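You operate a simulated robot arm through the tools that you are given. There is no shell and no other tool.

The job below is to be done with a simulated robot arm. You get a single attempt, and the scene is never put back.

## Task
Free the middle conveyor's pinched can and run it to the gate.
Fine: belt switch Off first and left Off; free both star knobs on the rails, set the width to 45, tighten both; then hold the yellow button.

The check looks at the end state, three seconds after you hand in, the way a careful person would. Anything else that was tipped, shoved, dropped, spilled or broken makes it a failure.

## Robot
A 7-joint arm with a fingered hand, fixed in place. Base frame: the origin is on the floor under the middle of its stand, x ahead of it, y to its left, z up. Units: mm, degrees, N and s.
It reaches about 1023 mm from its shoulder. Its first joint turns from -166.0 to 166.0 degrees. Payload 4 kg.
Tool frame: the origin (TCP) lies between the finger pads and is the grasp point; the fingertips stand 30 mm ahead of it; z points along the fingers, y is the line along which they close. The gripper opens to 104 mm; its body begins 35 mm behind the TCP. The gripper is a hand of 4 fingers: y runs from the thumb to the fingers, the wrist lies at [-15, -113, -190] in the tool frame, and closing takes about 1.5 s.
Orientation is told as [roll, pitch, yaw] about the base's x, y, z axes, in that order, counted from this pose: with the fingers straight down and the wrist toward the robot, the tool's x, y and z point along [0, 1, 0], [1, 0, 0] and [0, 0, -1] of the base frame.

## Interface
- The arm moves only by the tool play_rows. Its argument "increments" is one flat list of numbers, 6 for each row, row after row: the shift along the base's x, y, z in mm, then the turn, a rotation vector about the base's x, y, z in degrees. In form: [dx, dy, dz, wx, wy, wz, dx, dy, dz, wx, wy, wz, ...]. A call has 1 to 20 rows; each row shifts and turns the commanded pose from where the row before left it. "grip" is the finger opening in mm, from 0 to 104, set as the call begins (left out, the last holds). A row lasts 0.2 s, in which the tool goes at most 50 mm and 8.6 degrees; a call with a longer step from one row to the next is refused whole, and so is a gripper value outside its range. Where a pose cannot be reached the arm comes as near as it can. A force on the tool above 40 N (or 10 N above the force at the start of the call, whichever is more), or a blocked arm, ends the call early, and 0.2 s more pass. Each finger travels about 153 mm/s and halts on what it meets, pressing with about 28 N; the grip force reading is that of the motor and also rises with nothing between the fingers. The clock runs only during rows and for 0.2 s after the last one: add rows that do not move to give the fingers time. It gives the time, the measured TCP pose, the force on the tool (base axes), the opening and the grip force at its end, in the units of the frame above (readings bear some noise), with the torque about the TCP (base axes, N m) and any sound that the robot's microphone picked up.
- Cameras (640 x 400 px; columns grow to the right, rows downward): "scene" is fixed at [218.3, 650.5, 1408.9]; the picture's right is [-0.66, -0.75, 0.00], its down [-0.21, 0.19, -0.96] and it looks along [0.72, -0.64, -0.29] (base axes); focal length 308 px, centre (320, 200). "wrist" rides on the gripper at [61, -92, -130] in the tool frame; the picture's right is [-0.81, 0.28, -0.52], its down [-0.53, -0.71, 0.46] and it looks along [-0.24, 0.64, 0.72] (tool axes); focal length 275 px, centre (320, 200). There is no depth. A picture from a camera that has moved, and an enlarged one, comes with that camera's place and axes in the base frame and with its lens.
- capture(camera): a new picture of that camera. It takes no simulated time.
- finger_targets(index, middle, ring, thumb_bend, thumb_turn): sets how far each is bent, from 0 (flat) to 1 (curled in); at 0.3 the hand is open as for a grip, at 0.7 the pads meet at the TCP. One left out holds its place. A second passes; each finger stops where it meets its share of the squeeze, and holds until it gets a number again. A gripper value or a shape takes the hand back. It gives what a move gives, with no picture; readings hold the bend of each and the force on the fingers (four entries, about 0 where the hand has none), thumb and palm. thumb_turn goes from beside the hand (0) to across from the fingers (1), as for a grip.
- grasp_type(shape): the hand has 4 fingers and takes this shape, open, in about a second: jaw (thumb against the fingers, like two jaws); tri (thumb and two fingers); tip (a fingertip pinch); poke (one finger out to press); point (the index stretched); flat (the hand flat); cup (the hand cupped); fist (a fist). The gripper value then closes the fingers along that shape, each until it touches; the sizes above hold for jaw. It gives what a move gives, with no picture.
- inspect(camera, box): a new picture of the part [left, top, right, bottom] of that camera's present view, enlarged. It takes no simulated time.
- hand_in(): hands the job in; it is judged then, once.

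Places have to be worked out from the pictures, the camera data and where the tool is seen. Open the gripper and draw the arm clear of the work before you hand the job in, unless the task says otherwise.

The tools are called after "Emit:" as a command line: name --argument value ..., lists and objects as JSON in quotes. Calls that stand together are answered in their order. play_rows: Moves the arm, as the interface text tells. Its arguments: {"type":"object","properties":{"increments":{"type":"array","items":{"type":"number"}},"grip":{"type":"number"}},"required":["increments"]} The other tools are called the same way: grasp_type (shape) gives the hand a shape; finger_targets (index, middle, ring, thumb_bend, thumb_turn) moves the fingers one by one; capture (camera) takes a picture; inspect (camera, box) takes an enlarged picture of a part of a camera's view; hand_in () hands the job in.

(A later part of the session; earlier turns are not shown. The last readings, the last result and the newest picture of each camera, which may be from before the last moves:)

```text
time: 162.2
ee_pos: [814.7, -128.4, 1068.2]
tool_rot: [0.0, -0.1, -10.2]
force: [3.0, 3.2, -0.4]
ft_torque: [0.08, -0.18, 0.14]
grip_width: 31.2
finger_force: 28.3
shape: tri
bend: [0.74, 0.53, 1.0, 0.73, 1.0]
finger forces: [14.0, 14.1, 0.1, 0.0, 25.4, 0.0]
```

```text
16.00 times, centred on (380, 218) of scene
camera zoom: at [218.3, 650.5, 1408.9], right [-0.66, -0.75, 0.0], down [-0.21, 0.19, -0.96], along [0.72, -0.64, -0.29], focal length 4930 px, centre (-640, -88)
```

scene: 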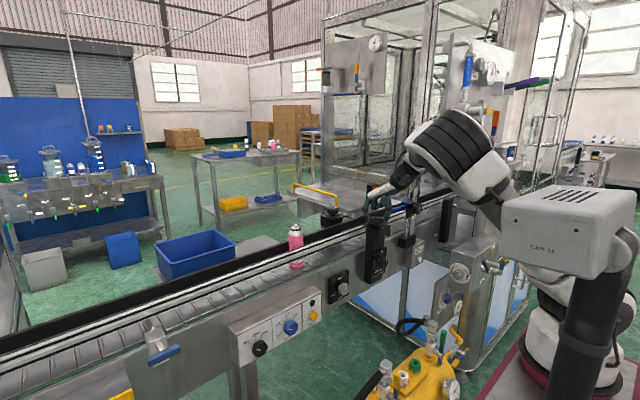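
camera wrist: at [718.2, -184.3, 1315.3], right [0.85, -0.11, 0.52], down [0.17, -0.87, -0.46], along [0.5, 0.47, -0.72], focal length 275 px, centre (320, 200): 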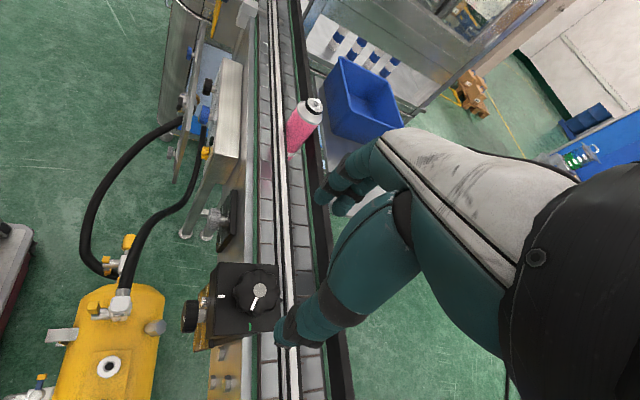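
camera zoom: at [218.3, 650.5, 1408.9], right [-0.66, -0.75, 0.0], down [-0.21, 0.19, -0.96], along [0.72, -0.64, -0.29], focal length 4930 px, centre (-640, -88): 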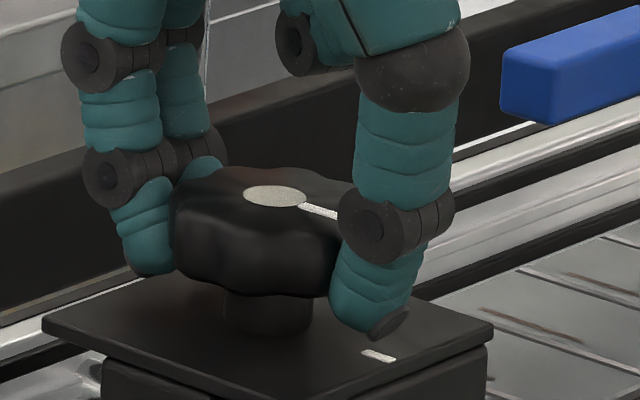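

Torque is rising and the pointer is on the white mark: tight. Releasing and rising to verify.

Emit:
play_rows --increments '[0, 0, 0, 0, 0, 0, 0, 0, 0, 0, 0, 0, 0, 0, 0, 0, 0, 0, 0, 0, 0, 0, 0, 0, 0, 0, 15, 0, 0, 0, 0, 0, 25, 0, 0, 0, 0, 0, 30, 0, 0, 0, 0, 0, 30, 0, 0, 0]' --grip 85

Emit:
capture --camera "wrist"

Emit:
inspect --camera "wrist" --box '[190, 240, 318, 340]'

Emit:
inspect --camera "scene" --box '[364, 208, 396, 228]'

```text
time: 164.0
ee_pos: [813.8, -130.3, 1169.0]
tool_rot: [0.0, 0.1, -10.2]
force: [0.1, -0.5, 0.0]
ft_torque: [0.01, 0.0, -0.01]
grip_width: 84.9
finger_force: 0.0
shape: tri
bend: [0.27, 0.34, 0.99, 0.48, 0.99]
finger forces: [0.0, 0.0, 0.0, 0.0, 0.0, 0.0]
```

```text
taken
camera wrist: at [734.4, -53.0, 1299.2], right [0.13, -0.85, 0.52], down [-0.8, -0.4, -0.46], along [0.59, -0.35, -0.72], focal length 275 px, centre (320, 200)
```

wrist: 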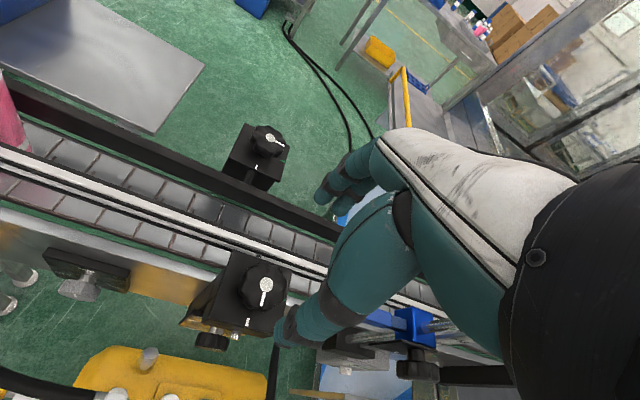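

```text
4.00 times, centred on (254, 290) of wrist
camera zoom: at [734.4, -53.0, 1299.2], right [0.13, -0.85, 0.52], down [-0.8, -0.4, -0.46], along [0.59, -0.35, -0.72], focal length 1101 px, centre (584, -160)
```

zoom: 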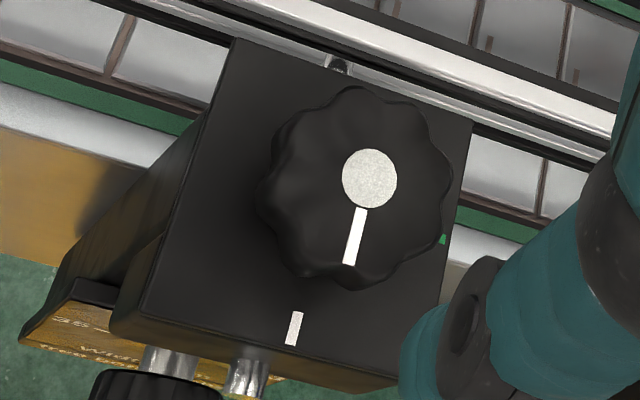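

```text
16.00 times, centred on (380, 218) of scene
camera zoom: at [218.3, 650.5, 1408.9], right [-0.66, -0.75, 0.0], down [-0.21, 0.19, -0.96], along [0.72, -0.64, -0.29], focal length 4930 px, centre (-640, -88)
```

zoom: 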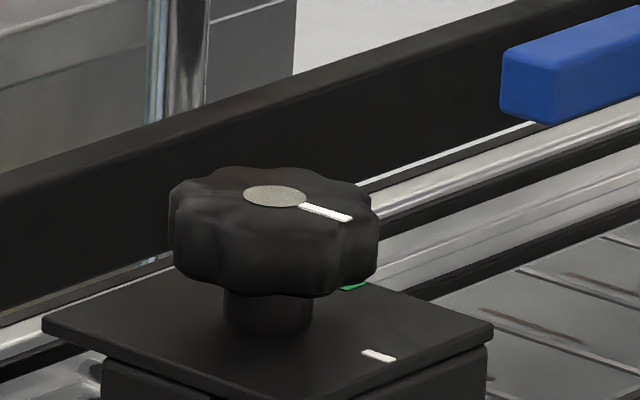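

The front knob is back on its white mark (tight). Now to the back knob at about (985, -90.5) with yaw +45°.

Emit:
play_rows --increments '[24, 5.5, 2, 0, 0, 7.9, 24, 5.5, 2, 0, 0, 7.9, 24, 5.5, 0, 0, 0, 7.9, 24, 5.5, 0, 0, 0, 7.9, 25, 5.5, 0, 0, 0, 7.9, 25, 5.5, 0, 0, 0, 7.9, 25, 5.5, 0, 0, 0, 7.8]'

Emit:
capture --camera "scene"

Emit:
capture --camera "wrist"

Emit:
inspect --camera "wrist" --box '[190, 240, 318, 340]'

```text
time: 165.6
ee_pos: [987.0, -90.0, 1172.2]
tool_rot: [0.1, 0.1, 45.3]
force: [-0.6, -0.1, -0.1]
ft_torque: [0.0, 0.01, -0.01]
grip_width: 84.9
finger_force: 0.0
shape: tri
bend: [0.27, 0.34, 0.99, 0.48, 0.99]
finger forces: [0.0, 0.1, 0.0, 0.0, 0.0, 0.0]
```

```text
taken
```

scene: 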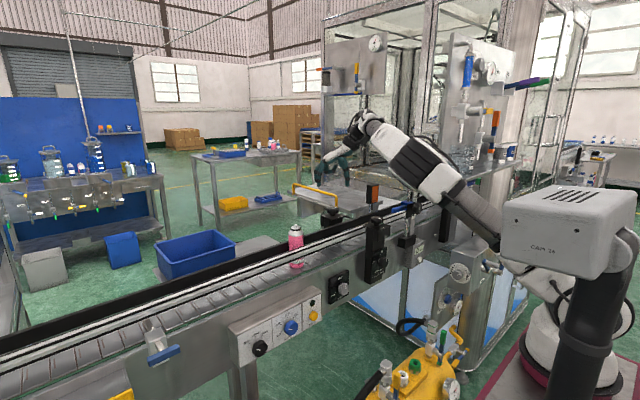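

```text
taken
camera wrist: at [877.0, -112.2, 1302.7], right [0.77, -0.37, 0.52], down [-0.12, -0.88, -0.46], along [0.63, 0.29, -0.72], focal length 275 px, centre (320, 200)
```

wrist: 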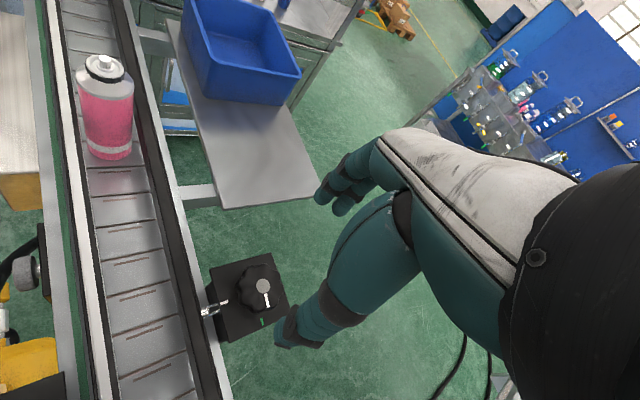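

```text
4.00 times, centred on (254, 290) of wrist
camera zoom: at [877.0, -112.2, 1302.7], right [0.77, -0.37, 0.52], down [-0.12, -0.88, -0.46], along [0.63, 0.29, -0.72], focal length 1101 px, centre (584, -160)
```

zoom: 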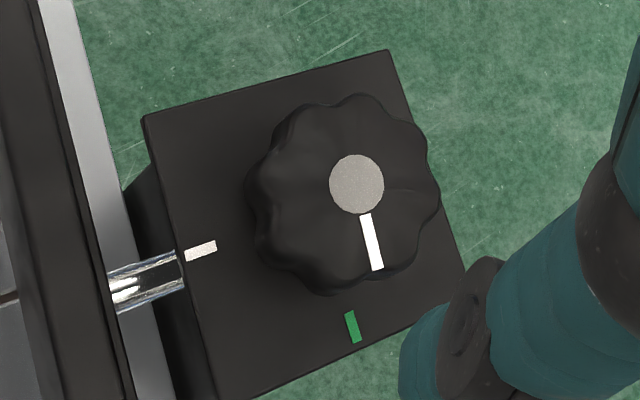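

The can now stands with space between the rails. The hand is centred over the back knob; descending to z≈1068 and gripping.

Emit:
play_rows --increments '[0, 0, -25, 0, 0, 0, 0, 0, -25, 0, 0, 0, 0, 0, -24, 0, 0, 0, 0, 0, -15, 0, 0, 0, 0, 0, -15, 0, 0, 0, 0, 0, 0, 0, 0, 0]'

Emit:
play_rows --increments '[0, 0, 0, 0, 0, 0, 0, 0, 0, 0, 0, 0, 0, 0, 0, 0, 0, 0, 0, 0, 0, 0, 0, 0, 0, 0, 0, 0, 0, 0, 0, 0, 0, 0, 0, 0]' --grip 20

Emit:
capture --camera "scene"

```text
time: 167.0
ee_pos: [986.2, -90.7, 1068.4]
tool_rot: [0.1, -0.1, 45.2]
force: [-0.1, 0.1, 0.4]
ft_torque: [-0.01, 0.05, -0.03]
grip_width: 84.7
finger_force: 0.1
shape: tri
bend: [0.27, 0.34, 0.99, 0.48, 0.99]
finger forces: [0.0, 0.1, 0.0, 0.0, 0.1, 0.0]
```

```text
time: 168.4
ee_pos: [985.2, -91.4, 1069.4]
tool_rot: [0.0, 0.0, 45.1]
force: [-1.1, -0.8, -2.0]
ft_torque: [0.0, 0.03, 0.01]
grip_width: 31.0
finger_force: 27.9
shape: tri
bend: [0.74, 0.54, 1.0, 0.73, 1.0]
finger forces: [13.4, 12.0, 0.1, 0.0, 26.8, 0.1]
```

```text
taken
```

scene: 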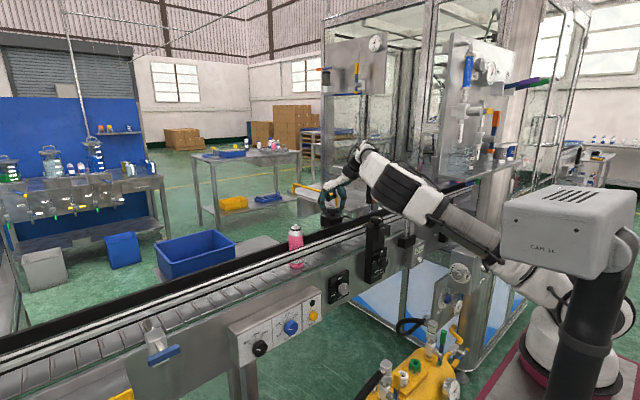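

Balanced grip. I'll turn clockwise 24° first and check the elbow's clearance.

Emit:
play_rows --increments '[0, 0, 0, 0, 0, -6, 0, 0, 0, 0, 0, -6, 0, 0, 0, 0, 0, -6, 0, 0, 0, 0, 0, -6]'

Emit:
capture --camera "scene"

Emit:
inspect --camera "scene" --box '[318, 196, 350, 216]'

```text
time: 169.4
ee_pos: [986.1, -91.4, 1069.4]
tool_rot: [-0.1, 0.1, 21.0]
force: [-4.7, -1.3, -0.9]
ft_torque: [0.01, 0.07, 0.05]
grip_width: 31.1
finger_force: 28.0
shape: tri
bend: [0.74, 0.54, 1.0, 0.73, 1.0]
finger forces: [13.1, 12.2, 0.0, 0.0, 29.1, 0.0]
```

```text
taken
```

scene: 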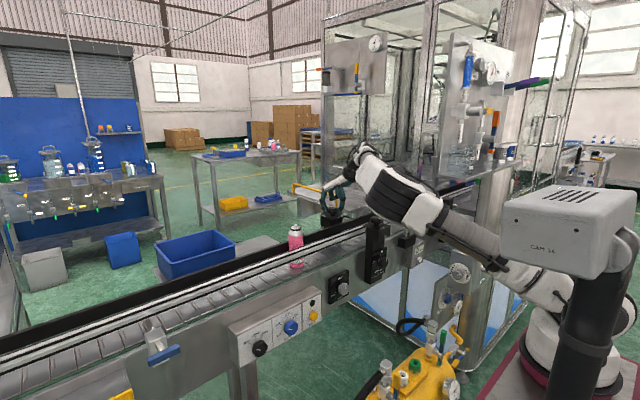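

```text
16.00 times, centred on (334, 206) of scene
camera zoom: at [218.3, 650.5, 1408.9], right [-0.66, -0.75, 0.0], down [-0.21, 0.19, -0.96], along [0.72, -0.64, -0.29], focal length 4930 px, centre (96, 104)
```

zoom: 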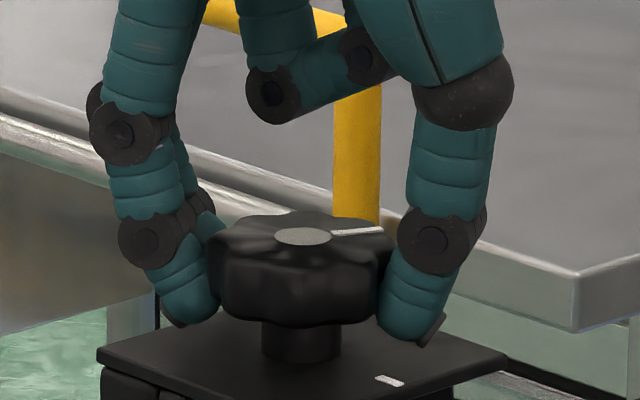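

Turned as expected (pointer ~66°), elbow still in free space. Continuing another 24°.

Emit:
play_rows --increments '[-0.3, 0, 0, 0, 0, -6, -0.3, 0, 0, 0, 0, -6, 0, 0, 0, 0, 0, -6, 0, 0, 0, 0, 0, -6]'

Emit:
capture --camera "scene"

Emit:
inspect --camera "scene" --box '[318, 196, 350, 216]'

```text
time: 170.4
ee_pos: [986.5, -91.9, 1068.6]
tool_rot: [0.0, -0.1, -2.9]
force: [-3.2, -0.6, -0.4]
ft_torque: [-0.05, 0.06, 0.01]
grip_width: 31.1
finger_force: 27.7
shape: tri
bend: [0.74, 0.54, 1.0, 0.73, 1.0]
finger forces: [13.3, 13.0, 0.0, 0.0, 28.9, 0.0]
```

```text
taken
```

scene: 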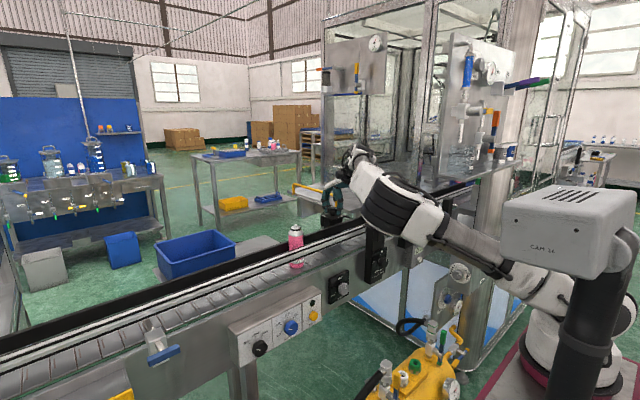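

```text
16.00 times, centred on (334, 206) of scene
camera zoom: at [218.3, 650.5, 1408.9], right [-0.66, -0.75, 0.0], down [-0.21, 0.19, -0.96], along [0.72, -0.64, -0.29], focal length 4930 px, centre (96, 104)
```

zoom: 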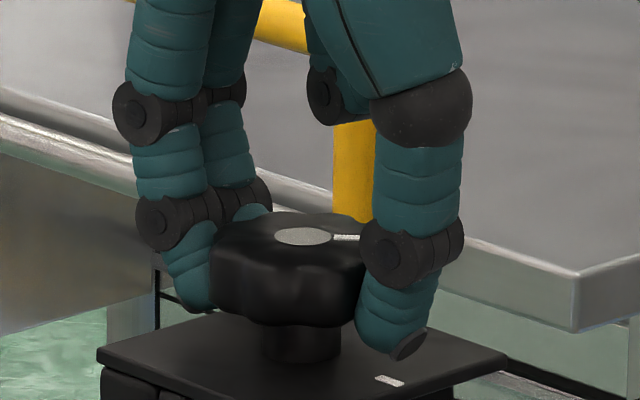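

Pointer at about 45°. I'll release, yaw back to +44°, and regrip for the second half.

Emit:
play_rows --increments '[0, 0, 0, 0, 0, 0, 0, 0, 0, 0, 0, 0, 0, 0, 0, 0, 0, 0, 0, 0, 0, 0, 0, 0, 0, 0, 15, 0, 0, 0, 0, 0, 25, 0, 0, 0, 0, 0, 30, 0, 0, 0, 0, 0, 30, 0, 0, 0]' --grip 85

Emit:
play_rows --increments '[0, 0, 0, 0, 0, 8, 0, 0, 0, 0, 0, 8, 0, 0, 0, 0, 0, 8, 0, 0, 0, 0, 0, 8, 0, 0, 0, 0, 0, 8, 0, 0, 0, 0, 0, 8]'

Emit:
inspect --camera "scene" --box '[318, 196, 350, 216]'

Emit:
inspect --camera "wrist" --box '[190, 240, 318, 340]'

```text
time: 172.2
ee_pos: [985.9, -90.5, 1169.2]
tool_rot: [0.0, 0.1, -2.8]
force: [0.1, 0.7, -0.9]
ft_torque: [0.02, 0.01, 0.01]
grip_width: 84.7
finger_force: 0.0
shape: tri
bend: [0.27, 0.34, 0.99, 0.48, 0.99]
finger forces: [0.0, 0.0, 0.1, 0.0, 0.0, 0.0]
```

```text
time: 173.6
ee_pos: [986.3, -90.0, 1170.5]
tool_rot: [-0.1, 0.0, 45.4]
force: [0.8, 0.3, 0.1]
ft_torque: [0.0, -0.02, 0.02]
grip_width: 84.7
finger_force: 0.1
shape: tri
bend: [0.27, 0.34, 0.99, 0.48, 0.99]
finger forces: [0.0, 0.0, 0.0, 0.0, 0.0, 0.0]
```

```text
16.00 times, centred on (334, 206) of scene
camera zoom: at [218.3, 650.5, 1408.9], right [-0.66, -0.75, 0.0], down [-0.21, 0.19, -0.96], along [0.72, -0.64, -0.29], focal length 4930 px, centre (96, 104)
```

zoom: 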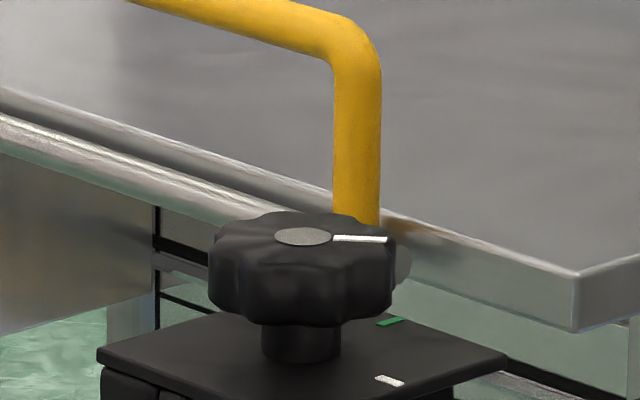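

```text
4.00 times, centred on (254, 290) of wrist
camera zoom: at [876.6, -112.1, 1299.6], right [0.77, -0.37, 0.52], down [-0.12, -0.88, -0.46], along [0.63, 0.29, -0.72], focal length 1101 px, centre (584, -160)
```

zoom: 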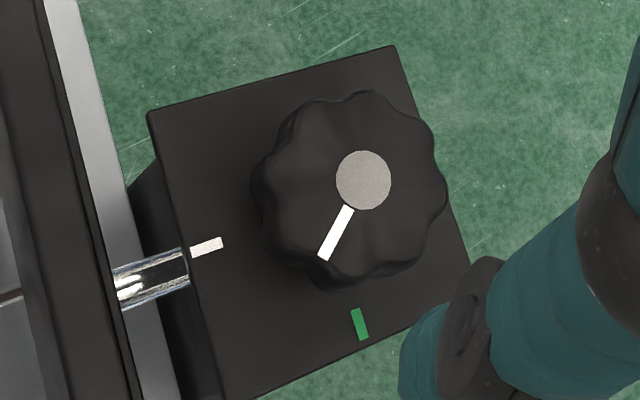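

Pointer at ~46°. Descending again to grip for the second half turn.

Emit:
play_rows --increments '[-0.3, 0, -25, 0, 0, 0, -0.3, 0, -25, 0, 0, 0, 0, 0, -22, 0, 0, 0, 0, 0, -15, 0, 0, 0, 0, 0, -15, 0, 0, 0, 0, 0, 0, 0, 0, 0]'

Emit:
play_rows --increments '[0, 0, 0, 0, 0, 0, 0, 0, 0, 0, 0, 0, 0, 0, 0, 0, 0, 0, 0, 0, 0, 0, 0, 0, 0, 0, 0, 0, 0, 0, 0, 0, 0, 0, 0, 0]' --grip 20

Emit:
play_rows --increments '[0, 0, 0, 0, 0, -6, 0, 0, 0, 0, 0, -6, 0, 0, 0, 0, 0, -6, 0, 0, 0, 0, 0, -6, 0, 0, 0, 0, 0, -6, 0, 0, 0, 0, 0, -6]'

Emit:
inspect --camera "scene" --box '[318, 196, 350, 216]'

Emit:
capture --camera "scene"

```text
time: 175.0
ee_pos: [985.3, -91.2, 1067.8]
tool_rot: [0.0, 0.0, 45.0]
force: [-0.2, 0.7, 0.5]
ft_torque: [0.02, -0.03, -0.03]
grip_width: 85.0
finger_force: 0.0
shape: tri
bend: [0.27, 0.34, 0.99, 0.48, 0.99]
finger forces: [0.0, 0.0, 0.0, 0.1, 0.0, 0.0]
```

```text
time: 176.4
ee_pos: [985.2, -91.6, 1067.0]
tool_rot: [0.0, 0.0, 45.1]
force: [-2.7, 0.2, -8.9]
ft_torque: [-0.09, 0.13, 0.01]
grip_width: 31.4
finger_force: 27.7
shape: tri
bend: [0.74, 0.53, 1.0, 0.73, 1.0]
finger forces: [13.5, 12.7, 0.0, 0.1, 27.0, 0.0]
```

```text
time: 177.8
ee_pos: [985.0, -90.0, 1066.3]
tool_rot: [0.0, 0.0, 9.1]
force: [-5.6, 1.0, -9.2]
ft_torque: [0.0, 0.28, 0.03]
grip_width: 30.8
finger_force: 28.3
shape: tri
bend: [0.74, 0.54, 1.0, 0.73, 1.0]
finger forces: [13.1, 12.2, 0.1, 0.1, 30.0, 0.0]
```

```text
16.00 times, centred on (334, 206) of scene
camera zoom: at [218.3, 650.5, 1408.9], right [-0.66, -0.75, 0.0], down [-0.21, 0.19, -0.96], along [0.72, -0.64, -0.29], focal length 4930 px, centre (96, 104)
```

zoom: 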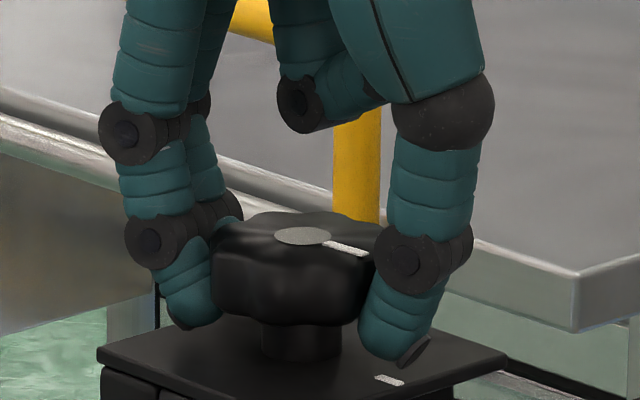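

```text
taken
```

scene: 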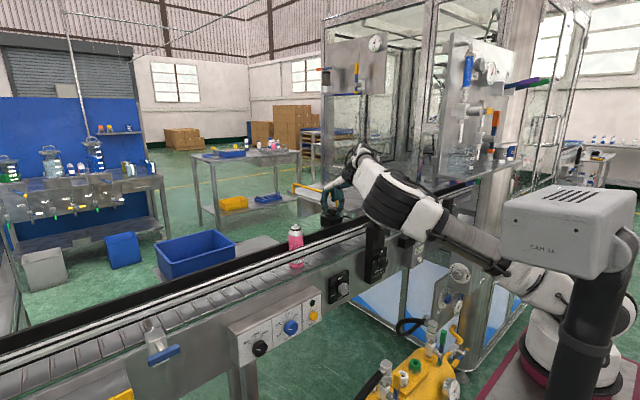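

Pointer is at about 5–8°. I'll turn a few more degrees until it firms up.

Emit:
play_rows --increments '[0, 0, 0, 0, 0, -4, 0, 0, 0, 0, 0, -4]'

Emit:
inspect --camera "scene" --box '[318, 196, 350, 216]'

```text
time: 178.4
ee_pos: [984.7, -88.9, 1065.8]
tool_rot: [0.0, 0.1, 1.1]
force: [-6.5, 6.1, -9.1]
ft_torque: [0.08, 0.24, 0.19]
grip_width: 30.5
finger_force: 28.0
shape: tri
bend: [0.74, 0.54, 1.0, 0.73, 1.0]
finger forces: [13.1, 12.5, 0.0, 0.0, 31.0, 0.0]
```

```text
16.00 times, centred on (334, 206) of scene
camera zoom: at [218.3, 650.5, 1408.9], right [-0.66, -0.75, 0.0], down [-0.21, 0.19, -0.96], along [0.72, -0.64, -0.29], focal length 4930 px, centre (96, 104)
```

zoom: 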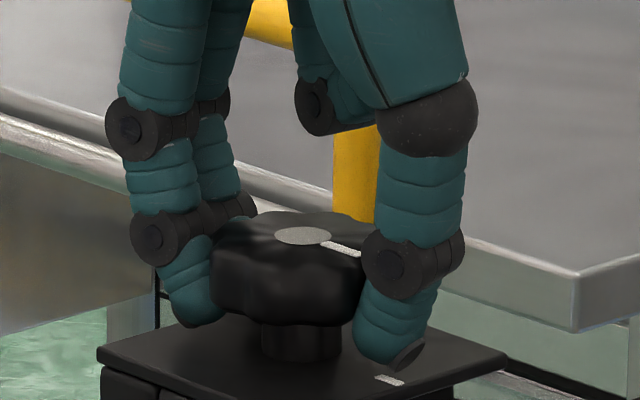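

Torque rises (0.19 N·m) with the pointer on the white mark — tight. Releasing and rising to verify.

Emit:
play_rows --increments '[0, 0, 0, 0, 0, 0, 0, 0, 0, 0, 0, 0, 0, 0, 0, 0, 0, 0, 0, 0, 0, 0, 0, 0, 0, 0, 15, 0, 0, 0, 0, 0, 25, 0, 0, 0, 0, 0, 30, 0, 0, 0, -10, 0, 40, 0, 0, 0, -20, 0, 40, 0, 0, 0]' --grip 85

Emit:
capture --camera "wrist"

Emit:
inspect --camera "scene" --box '[318, 196, 350, 216]'

Emit:
inspect --camera "scene" --box '[364, 208, 396, 228]'

Emit:
inspect --camera "scene" --box '[374, 250, 398, 274]'

```text
time: 180.4
ee_pos: [955.8, -88.9, 1216.1]
tool_rot: [0.0, 0.0, 1.2]
force: [0.6, 0.6, -0.3]
ft_torque: [0.0, 0.0, 0.01]
grip_width: 84.8
finger_force: 0.1
shape: tri
bend: [0.27, 0.34, 0.99, 0.48, 0.99]
finger forces: [0.0, 0.1, 0.0, 0.0, 0.0, 0.1]
```

```text
taken
camera wrist: at [862.0, -29.6, 1346.8], right [0.29, -0.8, 0.52], down [-0.7, -0.55, -0.45], along [0.65, -0.23, -0.72], focal length 275 px, centre (320, 200)
```

wrist: 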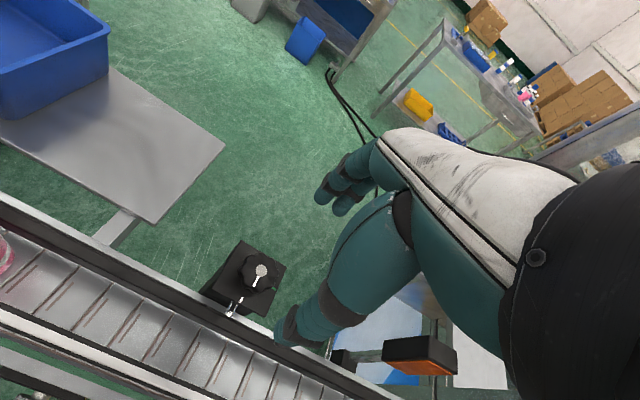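

```text
16.00 times, centred on (334, 206) of scene
camera zoom: at [218.3, 650.5, 1408.9], right [-0.66, -0.75, 0.0], down [-0.21, 0.19, -0.96], along [0.72, -0.64, -0.29], focal length 4930 px, centre (96, 104)
```

zoom: 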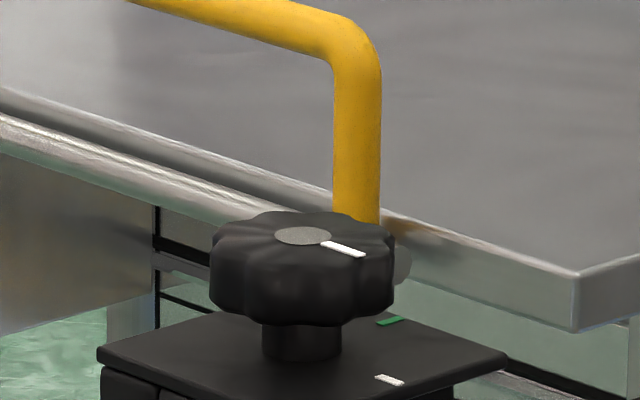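

```text
16.00 times, centred on (380, 218) of scene
camera zoom: at [218.3, 650.5, 1408.9], right [-0.66, -0.75, 0.0], down [-0.21, 0.19, -0.96], along [0.72, -0.64, -0.29], focal length 4930 px, centre (-640, -88)
```

zoom: 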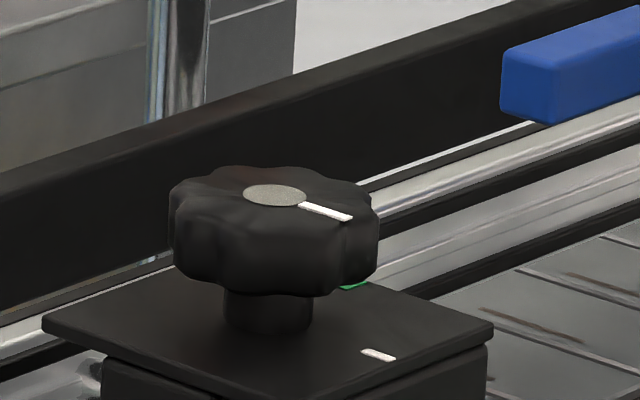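

```text
16.00 times, centred on (386, 262) of scene
camera zoom: at [218.3, 650.5, 1408.9], right [-0.66, -0.75, 0.0], down [-0.21, 0.19, -0.96], along [0.72, -0.64, -0.29], focal length 4930 px, centre (-736, -792)
```

zoom: 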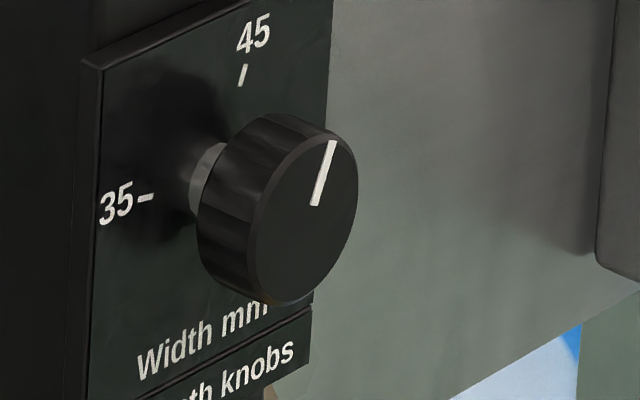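

Both star knobs are tight on their white marks and the dial still reads 45. Next is the yellow button; I'll retrace to the safe high pose and rotate the hand to horizontal.

Emit:
play_rows --increments '[-20, 2, 25, 0, 0, 0, -30, 2, 25, 0, 0, 0, -36, 3, 25, 0, 0, 0, -36, 3, 25, 0, 0, 0, -36, 3, 25, 0, 0, -1.2, -38, 2, 20, 0, 0, 0, -38, 2, 15, 0, 0, 0, -38, 2, 4, 0, 0, 0]' --grip 104

Emit:
capture --camera "scene"

```text
time: 182.2
ee_pos: [680.5, -90.1, 1381.6]
tool_rot: [2.0, -0.1, -0.8]
force: [0.2, -1.6, 0.4]
ft_torque: [0.15, -0.02, 0.04]
grip_width: 103.9
finger_force: 0.1
shape: tri
bend: [0.3, 0.3, 0.99, 0.3, 0.97]
finger forces: [0.1, 0.0, 0.0, 0.0, 0.1, 0.0]
```

```text
taken
```

scene: 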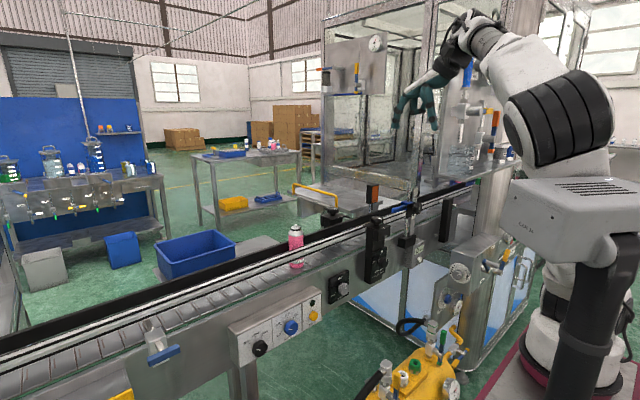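

The elbow is resting on the CAM head in this posture, so I'll reverse forward immediately and change the arm's posture with positive yaw first.

Emit:
play_rows --increments '[38, -2, -4, 0, 0, 0, 38, -2, -10, 0, 0, 0, 38, -2, -15, 0, 0, 0]'

Emit:
capture --camera "scene"

```text
time: 183.0
ee_pos: [794.4, -75.0, 1353.0]
tool_rot: [0.0, -0.1, 0.2]
force: [-0.3, 0.6, 0.5]
ft_torque: [0.01, -0.04, -0.03]
grip_width: 103.8
finger_force: 0.1
shape: tri
bend: [0.3, 0.3, 0.99, 0.3, 0.97]
finger forces: [0.0, 0.0, 0.1, 0.0, 0.1, 0.1]
```

```text
taken
```

scene: 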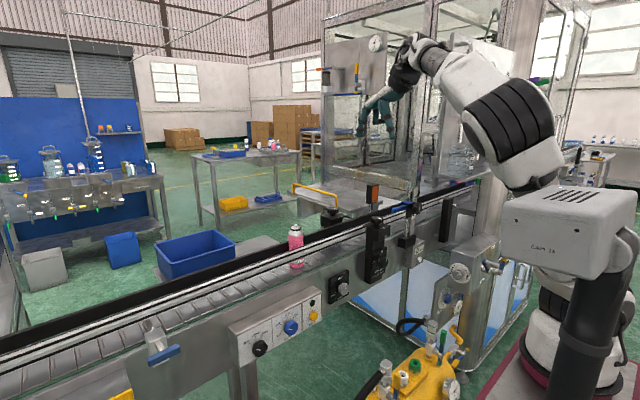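

CAM is upright again. Now I'll yaw the hand toward +90° here to swing the elbow to the other side.

Emit:
play_rows --increments '[0, 0, 0, 0, 0, 8.2, 0, 0, 0, 0, 0, 8.2, 0, 0, 0, 0, 0, 8.2, 0, 0, 0, 0, 0, 8.2, 0, 0, 0, 0, 0, 8.2, 0, 0, 0, 0, 0, 8.2]'

Emit:
capture --camera "scene"

Emit:
play_rows --increments '[0, 0, 0, 0, 0, 8.2, 0, 0, 0, 0, 0, 8.2, 0, 0, 0, 0, 0, 8.2, 0, 0, 0, 0, 0, 8.2, 0, 0, 0, 0, 0, 8]'

Emit:
capture --camera "scene"

```text
time: 184.4
ee_pos: [797.1, -76.9, 1352.0]
tool_rot: [-0.1, 0.0, 49.3]
force: [0.1, 0.4, 0.1]
ft_torque: [-0.01, -0.03, 0.0]
grip_width: 104.1
finger_force: 0.1
shape: tri
bend: [0.3, 0.3, 0.99, 0.3, 0.97]
finger forces: [0.0, 0.0, 0.1, 0.0, 0.0, 0.0]
```

```text
taken
```

scene: 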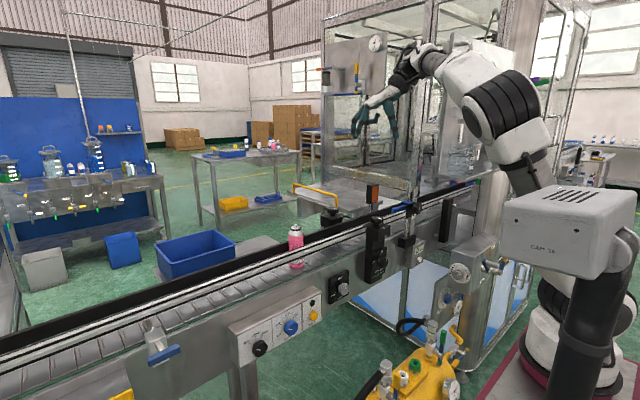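

```text
time: 185.6
ee_pos: [796.7, -78.0, 1351.9]
tool_rot: [-0.1, 0.1, 90.0]
force: [-0.2, 0.3, -0.6]
ft_torque: [-0.02, -0.03, -0.01]
grip_width: 103.8
finger_force: 0.1
shape: tri
bend: [0.3, 0.3, 0.99, 0.3, 0.97]
finger forces: [0.0, 0.0, 0.1, 0.1, 0.0, 0.1]
```

```text
taken
```

scene: 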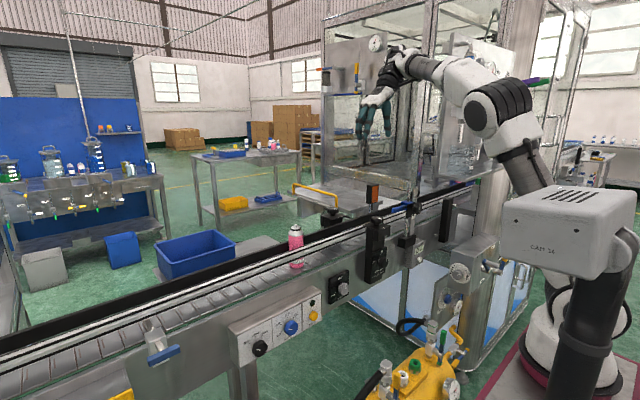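

The elbow has moved to the far side. Now I'll pitch the hand up to horizontal (about -y), checking midway.

Emit:
play_rows --increments '[0, 0, 3, 0, -8.2, 0, 0, 0, 3, 0, -8.2, 0, 0, 0, 3, 0, -8.2, 0, 0, 0, 3, 0, -8.2, 0, 0, 0, 3, 0, -8.2, 0, 0, 0, 3, 0, -8.2, 0]'

Emit:
capture --camera "scene"

Emit:
play_rows --increments '[-5, 5, 3, 0, -8.2, 0, -5, 5, 3, 0, -8.2, 0, -5, 5, 3, 0, -8.2, 0, -5, 5, 3, 0, -8.2, 0, -5, 5, 3, 0, -8, 0]'

Emit:
capture --camera "scene"

```text
time: 187.0
ee_pos: [797.9, -77.6, 1369.1]
tool_rot: [-49.3, 0.0, 90.0]
force: [1.1, 0.3, -1.4]
ft_torque: [-0.01, 0.03, 0.0]
grip_width: 103.9
finger_force: 0.0
shape: tri
bend: [0.3, 0.3, 0.99, 0.3, 0.97]
finger forces: [0.1, 0.0, 0.1, 0.1, 0.0, 0.0]
```

```text
taken
```

scene: 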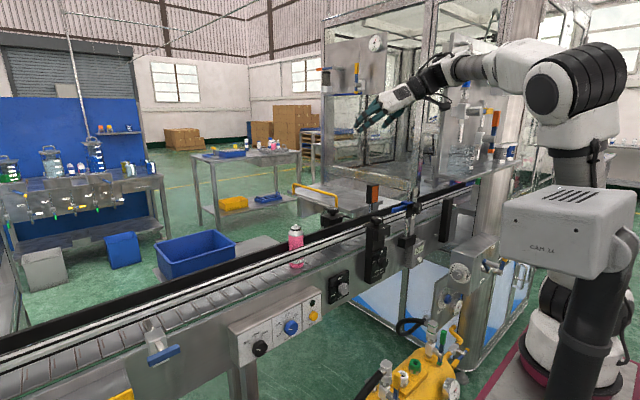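

```text
time: 188.2
ee_pos: [772.6, -52.2, 1385.5]
tool_rot: [-90.1, -0.1, 89.9]
force: [0.1, -0.6, -0.4]
ft_torque: [-0.02, 0.03, 0.0]
grip_width: 104.0
finger_force: 0.0
shape: tri
bend: [0.3, 0.3, 0.99, 0.3, 0.97]
finger forces: [0.1, 0.0, 0.0, 0.1, 0.0, 0.1]
```

```text
taken
```

scene: 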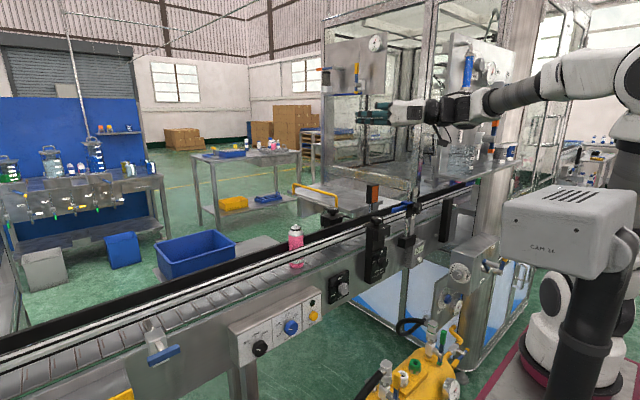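

Excellent — the arm is now elbow-up with the hand horizontal. Next I move left toward the button side while rolling to ρ≈-130, checking midway.

Emit:
play_rows --increments '[-8, 35, 0, -4, 0, 0, -8, 35, 0, -4, 0, 0, -8, 35, 0, -4, 0, 0, -8, 35, 0, -4, 0, 0, -8, 35, 0, -4, 0, 0]'

Emit:
capture --camera "scene"

Emit:
play_rows --increments '[-8, 35, 0, -4, 0, 0, -8, 35, 0, -4, 0, 0, -8, 35, 0, -4, 0, 0, -8, 35, 0, -4, 0, 0, -8, 35, 0, -4, 0, 0]'

Emit:
capture --camera "scene"

```text
time: 189.4
ee_pos: [732.1, 121.0, 1386.3]
tool_rot: [-90.0, 20.0, 89.8]
force: [-0.1, -0.3, 0.2]
ft_torque: [0.01, -0.01, 0.01]
grip_width: 104.1
finger_force: 0.1
shape: tri
bend: [0.3, 0.3, 0.99, 0.3, 0.97]
finger forces: [0.0, 0.0, 0.0, 0.0, 0.0, 0.1]
```

```text
taken
```

scene: 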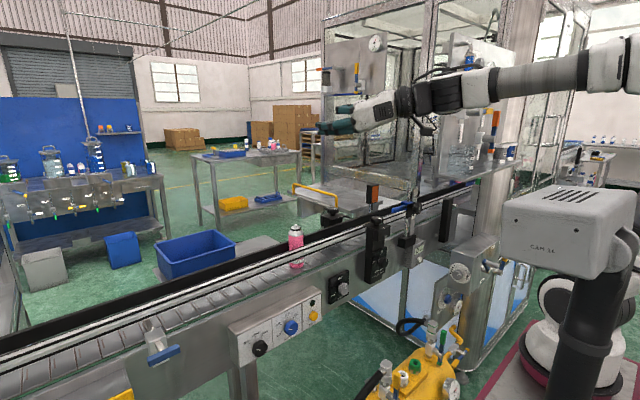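

```text
time: 190.6
ee_pos: [692.6, 298.1, 1384.4]
tool_rot: [-90.0, 40.0, 90.0]
force: [0.2, 0.5, -0.2]
ft_torque: [0.07, 0.01, 0.01]
grip_width: 103.7
finger_force: 0.1
shape: tri
bend: [0.3, 0.3, 0.99, 0.3, 0.97]
finger forces: [0.1, 0.0, 0.1, 0.1, 0.1, 0.0]
```

```text
taken
```

scene: 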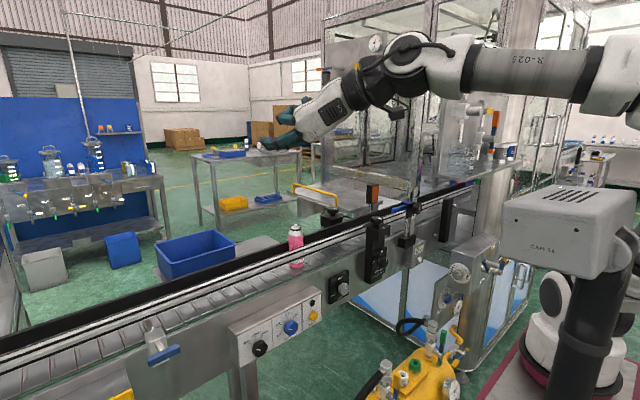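

Good posture, same as my earlier successful belt approach. I'll set the hand to the poke shape and look at which finger is out.

Emit:
grasp_type --shape "poke"

Emit:
capture --camera "wrist"

Emit:
inspect --camera "scene" --box '[250, 60, 410, 180]'

```text
time: 191.5
ee_pos: [691.6, 299.2, 1385.2]
tool_rot: [-90.0, 39.9, 90.0]
force: [0.1, 0.6, -0.5]
ft_torque: [-0.03, -0.03, 0.01]
grip_width: 0.1
finger_force: 0.0
shape: poke
bend: [0.7, 0.7, 0.99, 1.0, 1.0]
finger forces: [0.1, 0.0, 0.1, 0.0, 0.1, 0.1]
```

```text
taken
camera wrist: at [560.7, 188.7, 1396.6], right [-0.52, 0.73, 0.45], down [0.46, -0.21, 0.87], along [0.72, 0.65, -0.23], focal length 275 px, centre (320, 200)
```

wrist: 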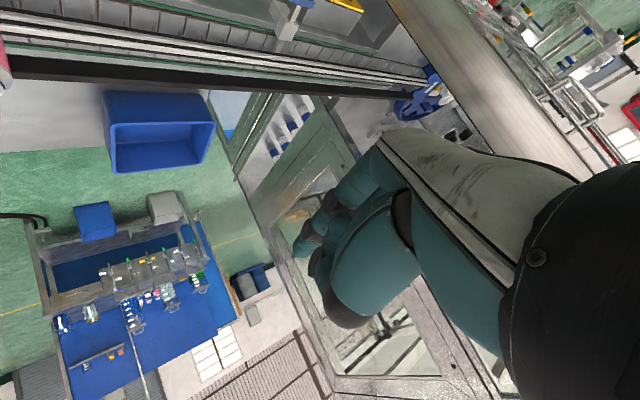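

```text
3.33 times, centred on (330, 120) of scene
camera zoom: at [218.3, 650.5, 1408.9], right [-0.66, -0.75, 0.0], down [-0.21, 0.19, -0.96], along [0.72, -0.64, -0.29], focal length 1027 px, centre (287, 467)
```

zoom: 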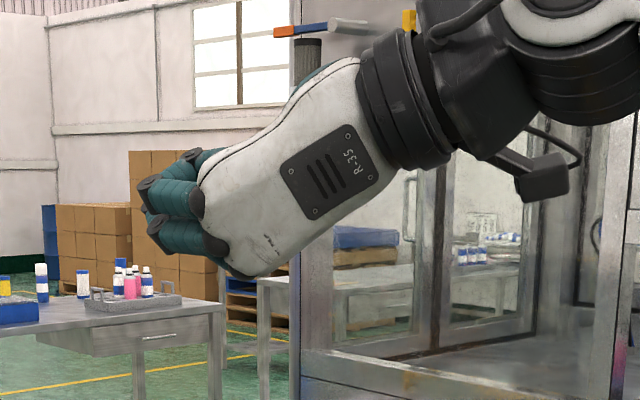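

I'll zoom on the fingers in the wrist view to see what the front-most part is in this shape.

Emit:
inspect --camera "wrist" --box '[260, 150, 460, 350]'

Emit:
grasp_type --shape "point"

Emit:
inspect --camera "wrist" --box '[160, 110, 480, 350]'

Emit:
inspect --camera "scene" --box '[230, 60, 390, 180]'

```text
2.00 times, centred on (360, 250) of wrist
camera zoom: at [560.7, 188.7, 1396.6], right [-0.52, 0.73, 0.45], down [0.46, -0.21, 0.87], along [0.72, 0.65, -0.23], focal length 551 px, centre (240, 100)
```

zoom: 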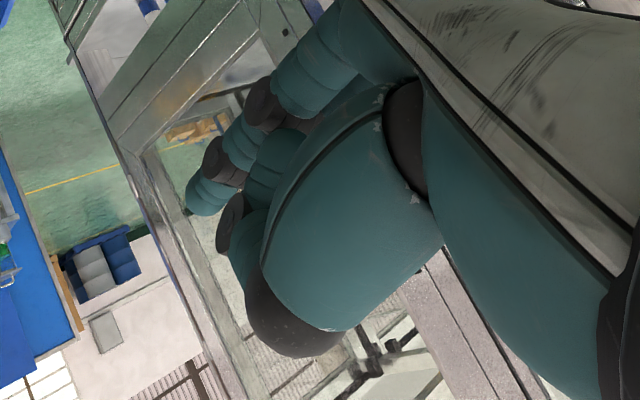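

```text
time: 192.4
ee_pos: [691.4, 298.4, 1384.5]
tool_rot: [-90.0, 40.0, 90.0]
force: [-0.1, 0.1, 0.3]
ft_torque: [-0.05, 0.0, -0.01]
grip_width: 0.0
finger_force: 0.0
shape: point
bend: [0.2, 1.0, 1.0, 0.98, 0.88]
finger forces: [0.0, 0.1, 0.1, 0.0, 0.1, 0.1]
```

```text
1.67 times, centred on (320, 230) of wrist
camera zoom: at [560.7, 188.7, 1396.6], right [-0.52, 0.73, 0.45], down [0.46, -0.21, 0.87], along [0.72, 0.65, -0.23], focal length 459 px, centre (320, 150)
```

zoom: 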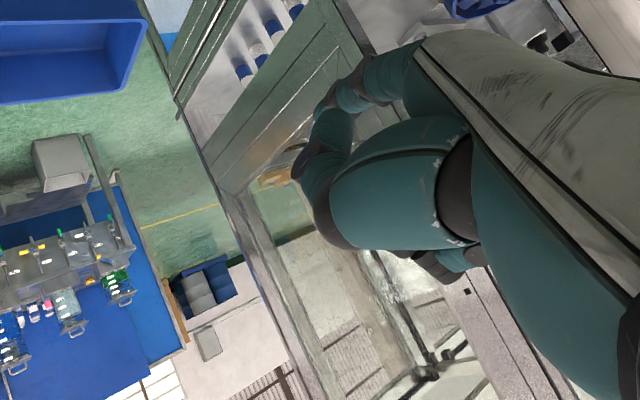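

```text
3.33 times, centred on (310, 120) of scene
camera zoom: at [218.3, 650.5, 1408.9], right [-0.66, -0.75, 0.0], down [-0.21, 0.19, -0.96], along [0.72, -0.64, -0.29], focal length 1027 px, centre (353, 467)
```

zoom: 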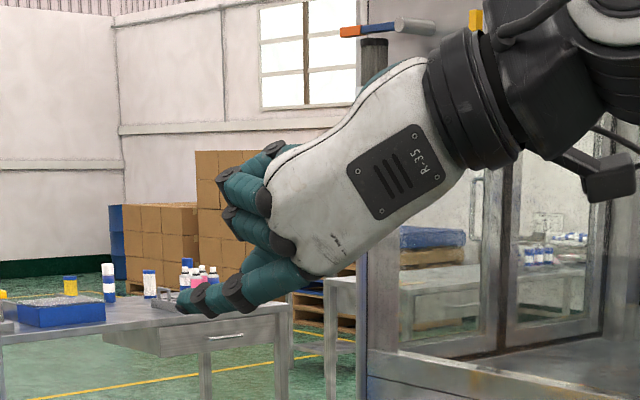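

In "point" the index is the leading part only if I tilt the hand ~42° (tip at about tool (12, 70, 14)). I'll roll to ρ=-180 while descending on the left as before, then tilt so the finger points straight along +x.

Emit:
play_rows --increments '[-2, 6, -30, -8.35, 0, 0, -2, 6, -30, -8.35, 0, 0, -2, 6, -30, -8.35, 0, 0, -2, 6, -30, -8.35, 0, 0, -2, 6, -30, -8.3, 0, 0, -2, 6, -30, -8.3, 0, 0]'

Emit:
capture --camera "scene"

```text
time: 194.0
ee_pos: [693.4, 307.6, 1251.9]
tool_rot: [-79.1, 82.3, 100.6]
force: [-0.2, -0.1, -0.2]
ft_torque: [-0.01, -0.01, -0.04]
grip_width: 0.0
finger_force: 0.0
shape: point
bend: [0.2, 1.0, 1.0, 0.99, 0.88]
finger forces: [0.1, 0.0, 0.0, 0.0, 0.1, 0.0]
stopped in row 6: the arm was blocked; the commanded pose is now the measured one
```

```text
taken
```

scene: 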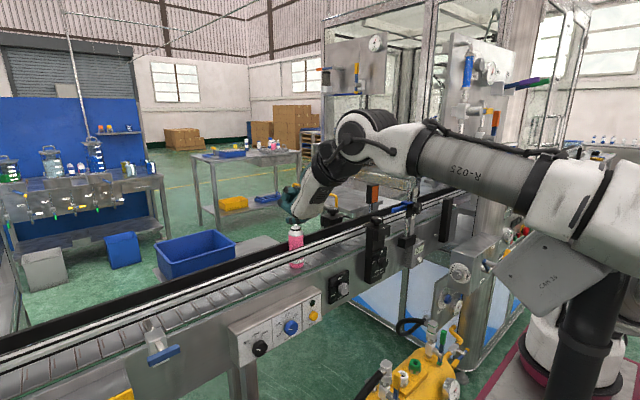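

The elbow touched the CAM head again on this descent; reversing now.

Emit:
play_rows --increments '[2, -6, 30, 8.3, 0, 0, 2, -6, 30, 8.3, 0, 0, 2, -6, 30, 8.3, 0, 0, 2, -6, 30, 8.3, 0, 0]'

Emit:
capture --camera "scene"

```text
time: 195.0
ee_pos: [700.8, 283.9, 1365.5]
tool_rot: [-87.6, 49.6, 92.4]
force: [-0.2, -0.2, 0.0]
ft_torque: [-0.03, -0.01, 0.03]
grip_width: 0.0
finger_force: 0.1
shape: point
bend: [0.2, 1.0, 1.0, 0.99, 0.88]
finger forces: [0.0, 0.0, 0.0, 0.0, 0.0, 0.1]
```

```text
taken
```

scene: 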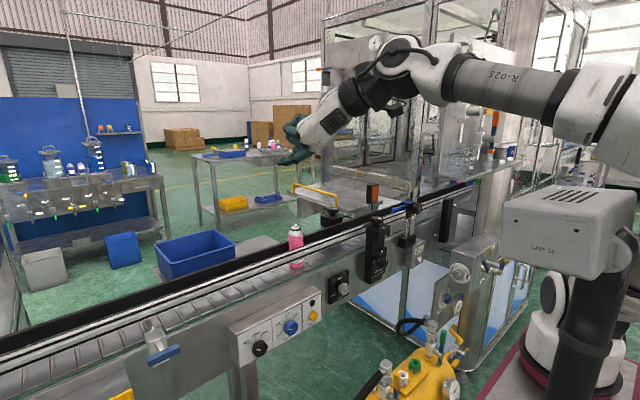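

CAM is fine again. I'll instead approach the button from the right with the hand yawed left (the posture that kept the elbow clear at the dial). First, get my exact orientation.

Emit:
capture --camera "wrist"

```text
taken
camera wrist: at [571.9, 176.6, 1399.7], right [-0.52, 0.79, 0.33], down [0.48, -0.05, 0.88], along [0.71, 0.61, -0.35], focal length 275 px, centre (320, 200)
```

wrist: 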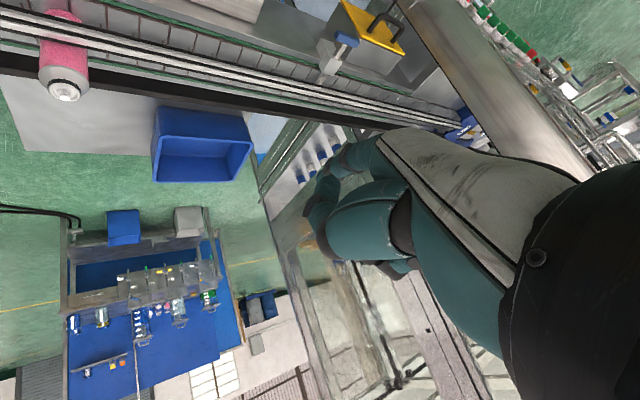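

Orientation is ρ≈-139.5, untilted. I'll move right at height while rolling to ρ=-170, then yaw +20° as in the known-good pose.

Emit:
play_rows --increments '[7, -36, 1, -3.8, 0, 0, 7, -36, 1, -3.8, 0, 0, 7, -36, 1, -3.8, 0, 0, 7, -36, 1, -3.8, 0, 0, 7, -36, 0, -3.8, 0, 0, 7, -36, 0, -3.8, 0, 0, 7, -36, 0, -3.8, 0, 0, 7, -36, 0, -3.9, 0, 0, 0, -3, 0, 0, -1.157, 6.567, 0, -3, 0, 0, -1.157, 6.567, 0, -3, 0, 0, -1.157, 6.567]'

Emit:
capture --camera "scene"

```text
time: 197.4
ee_pos: [756.7, -11.6, 1370.3]
tool_rot: [-101.2, 80.8, 98.7]
force: [0.1, 0.4, 1.2]
ft_torque: [-0.02, 0.01, -0.01]
grip_width: 0.0
finger_force: 0.1
shape: point
bend: [0.2, 1.0, 1.0, 0.99, 0.88]
finger forces: [0.0, 0.0, 0.1, 0.2, 0.0, 0.0]
```

```text
taken
```

scene: 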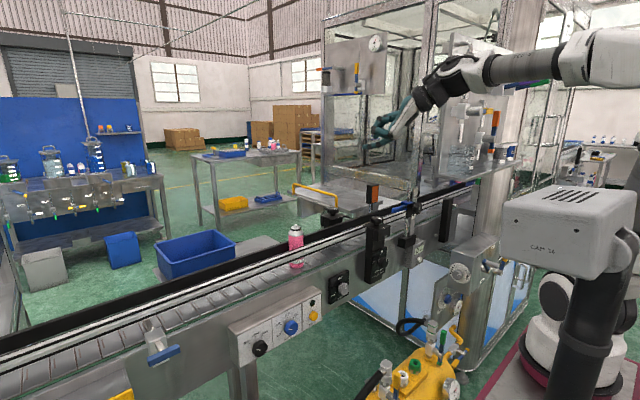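

Identical to the earlier good pose. Descending along the same line as for the dial.

Emit:
play_rows --increments '[0.5, -1, -40, 0, 0, 0, 0.5, -1, -40, 0, 0, 0, 0.5, -1, -40, 0, 0, 0, 0.5, -1, -40, 0, 0, 0, 0.5, -1, -40, 0, 0, 0, 0.5, -1, -40, 0, 0, 0, 0, 0, -30, 0, 0, 0, 0, 0, -30, 0, 0, 0, 0, 0, -30, 0, 0, 0]'

Emit:
capture --camera "scene"

```text
time: 199.4
ee_pos: [759.9, -18.8, 1038.7]
tool_rot: [-101.1, 80.7, 98.6]
force: [-0.9, 0.3, -0.2]
ft_torque: [0.01, 0.02, 0.02]
grip_width: 0.0
finger_force: 0.1
shape: point
bend: [0.2, 1.0, 1.0, 0.99, 0.88]
finger forces: [0.0, 0.0, 0.0, 0.1, 0.1, 0.0]
```

```text
taken
```

scene: 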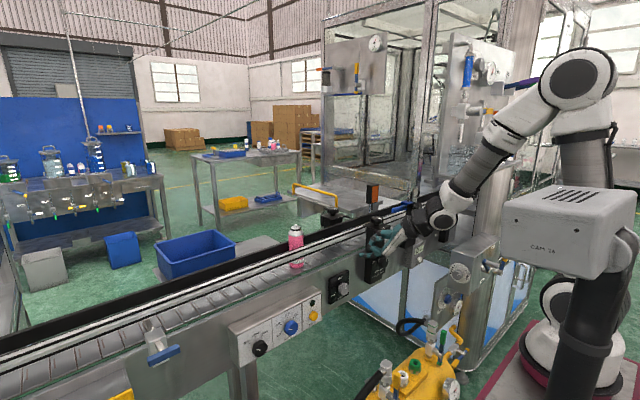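

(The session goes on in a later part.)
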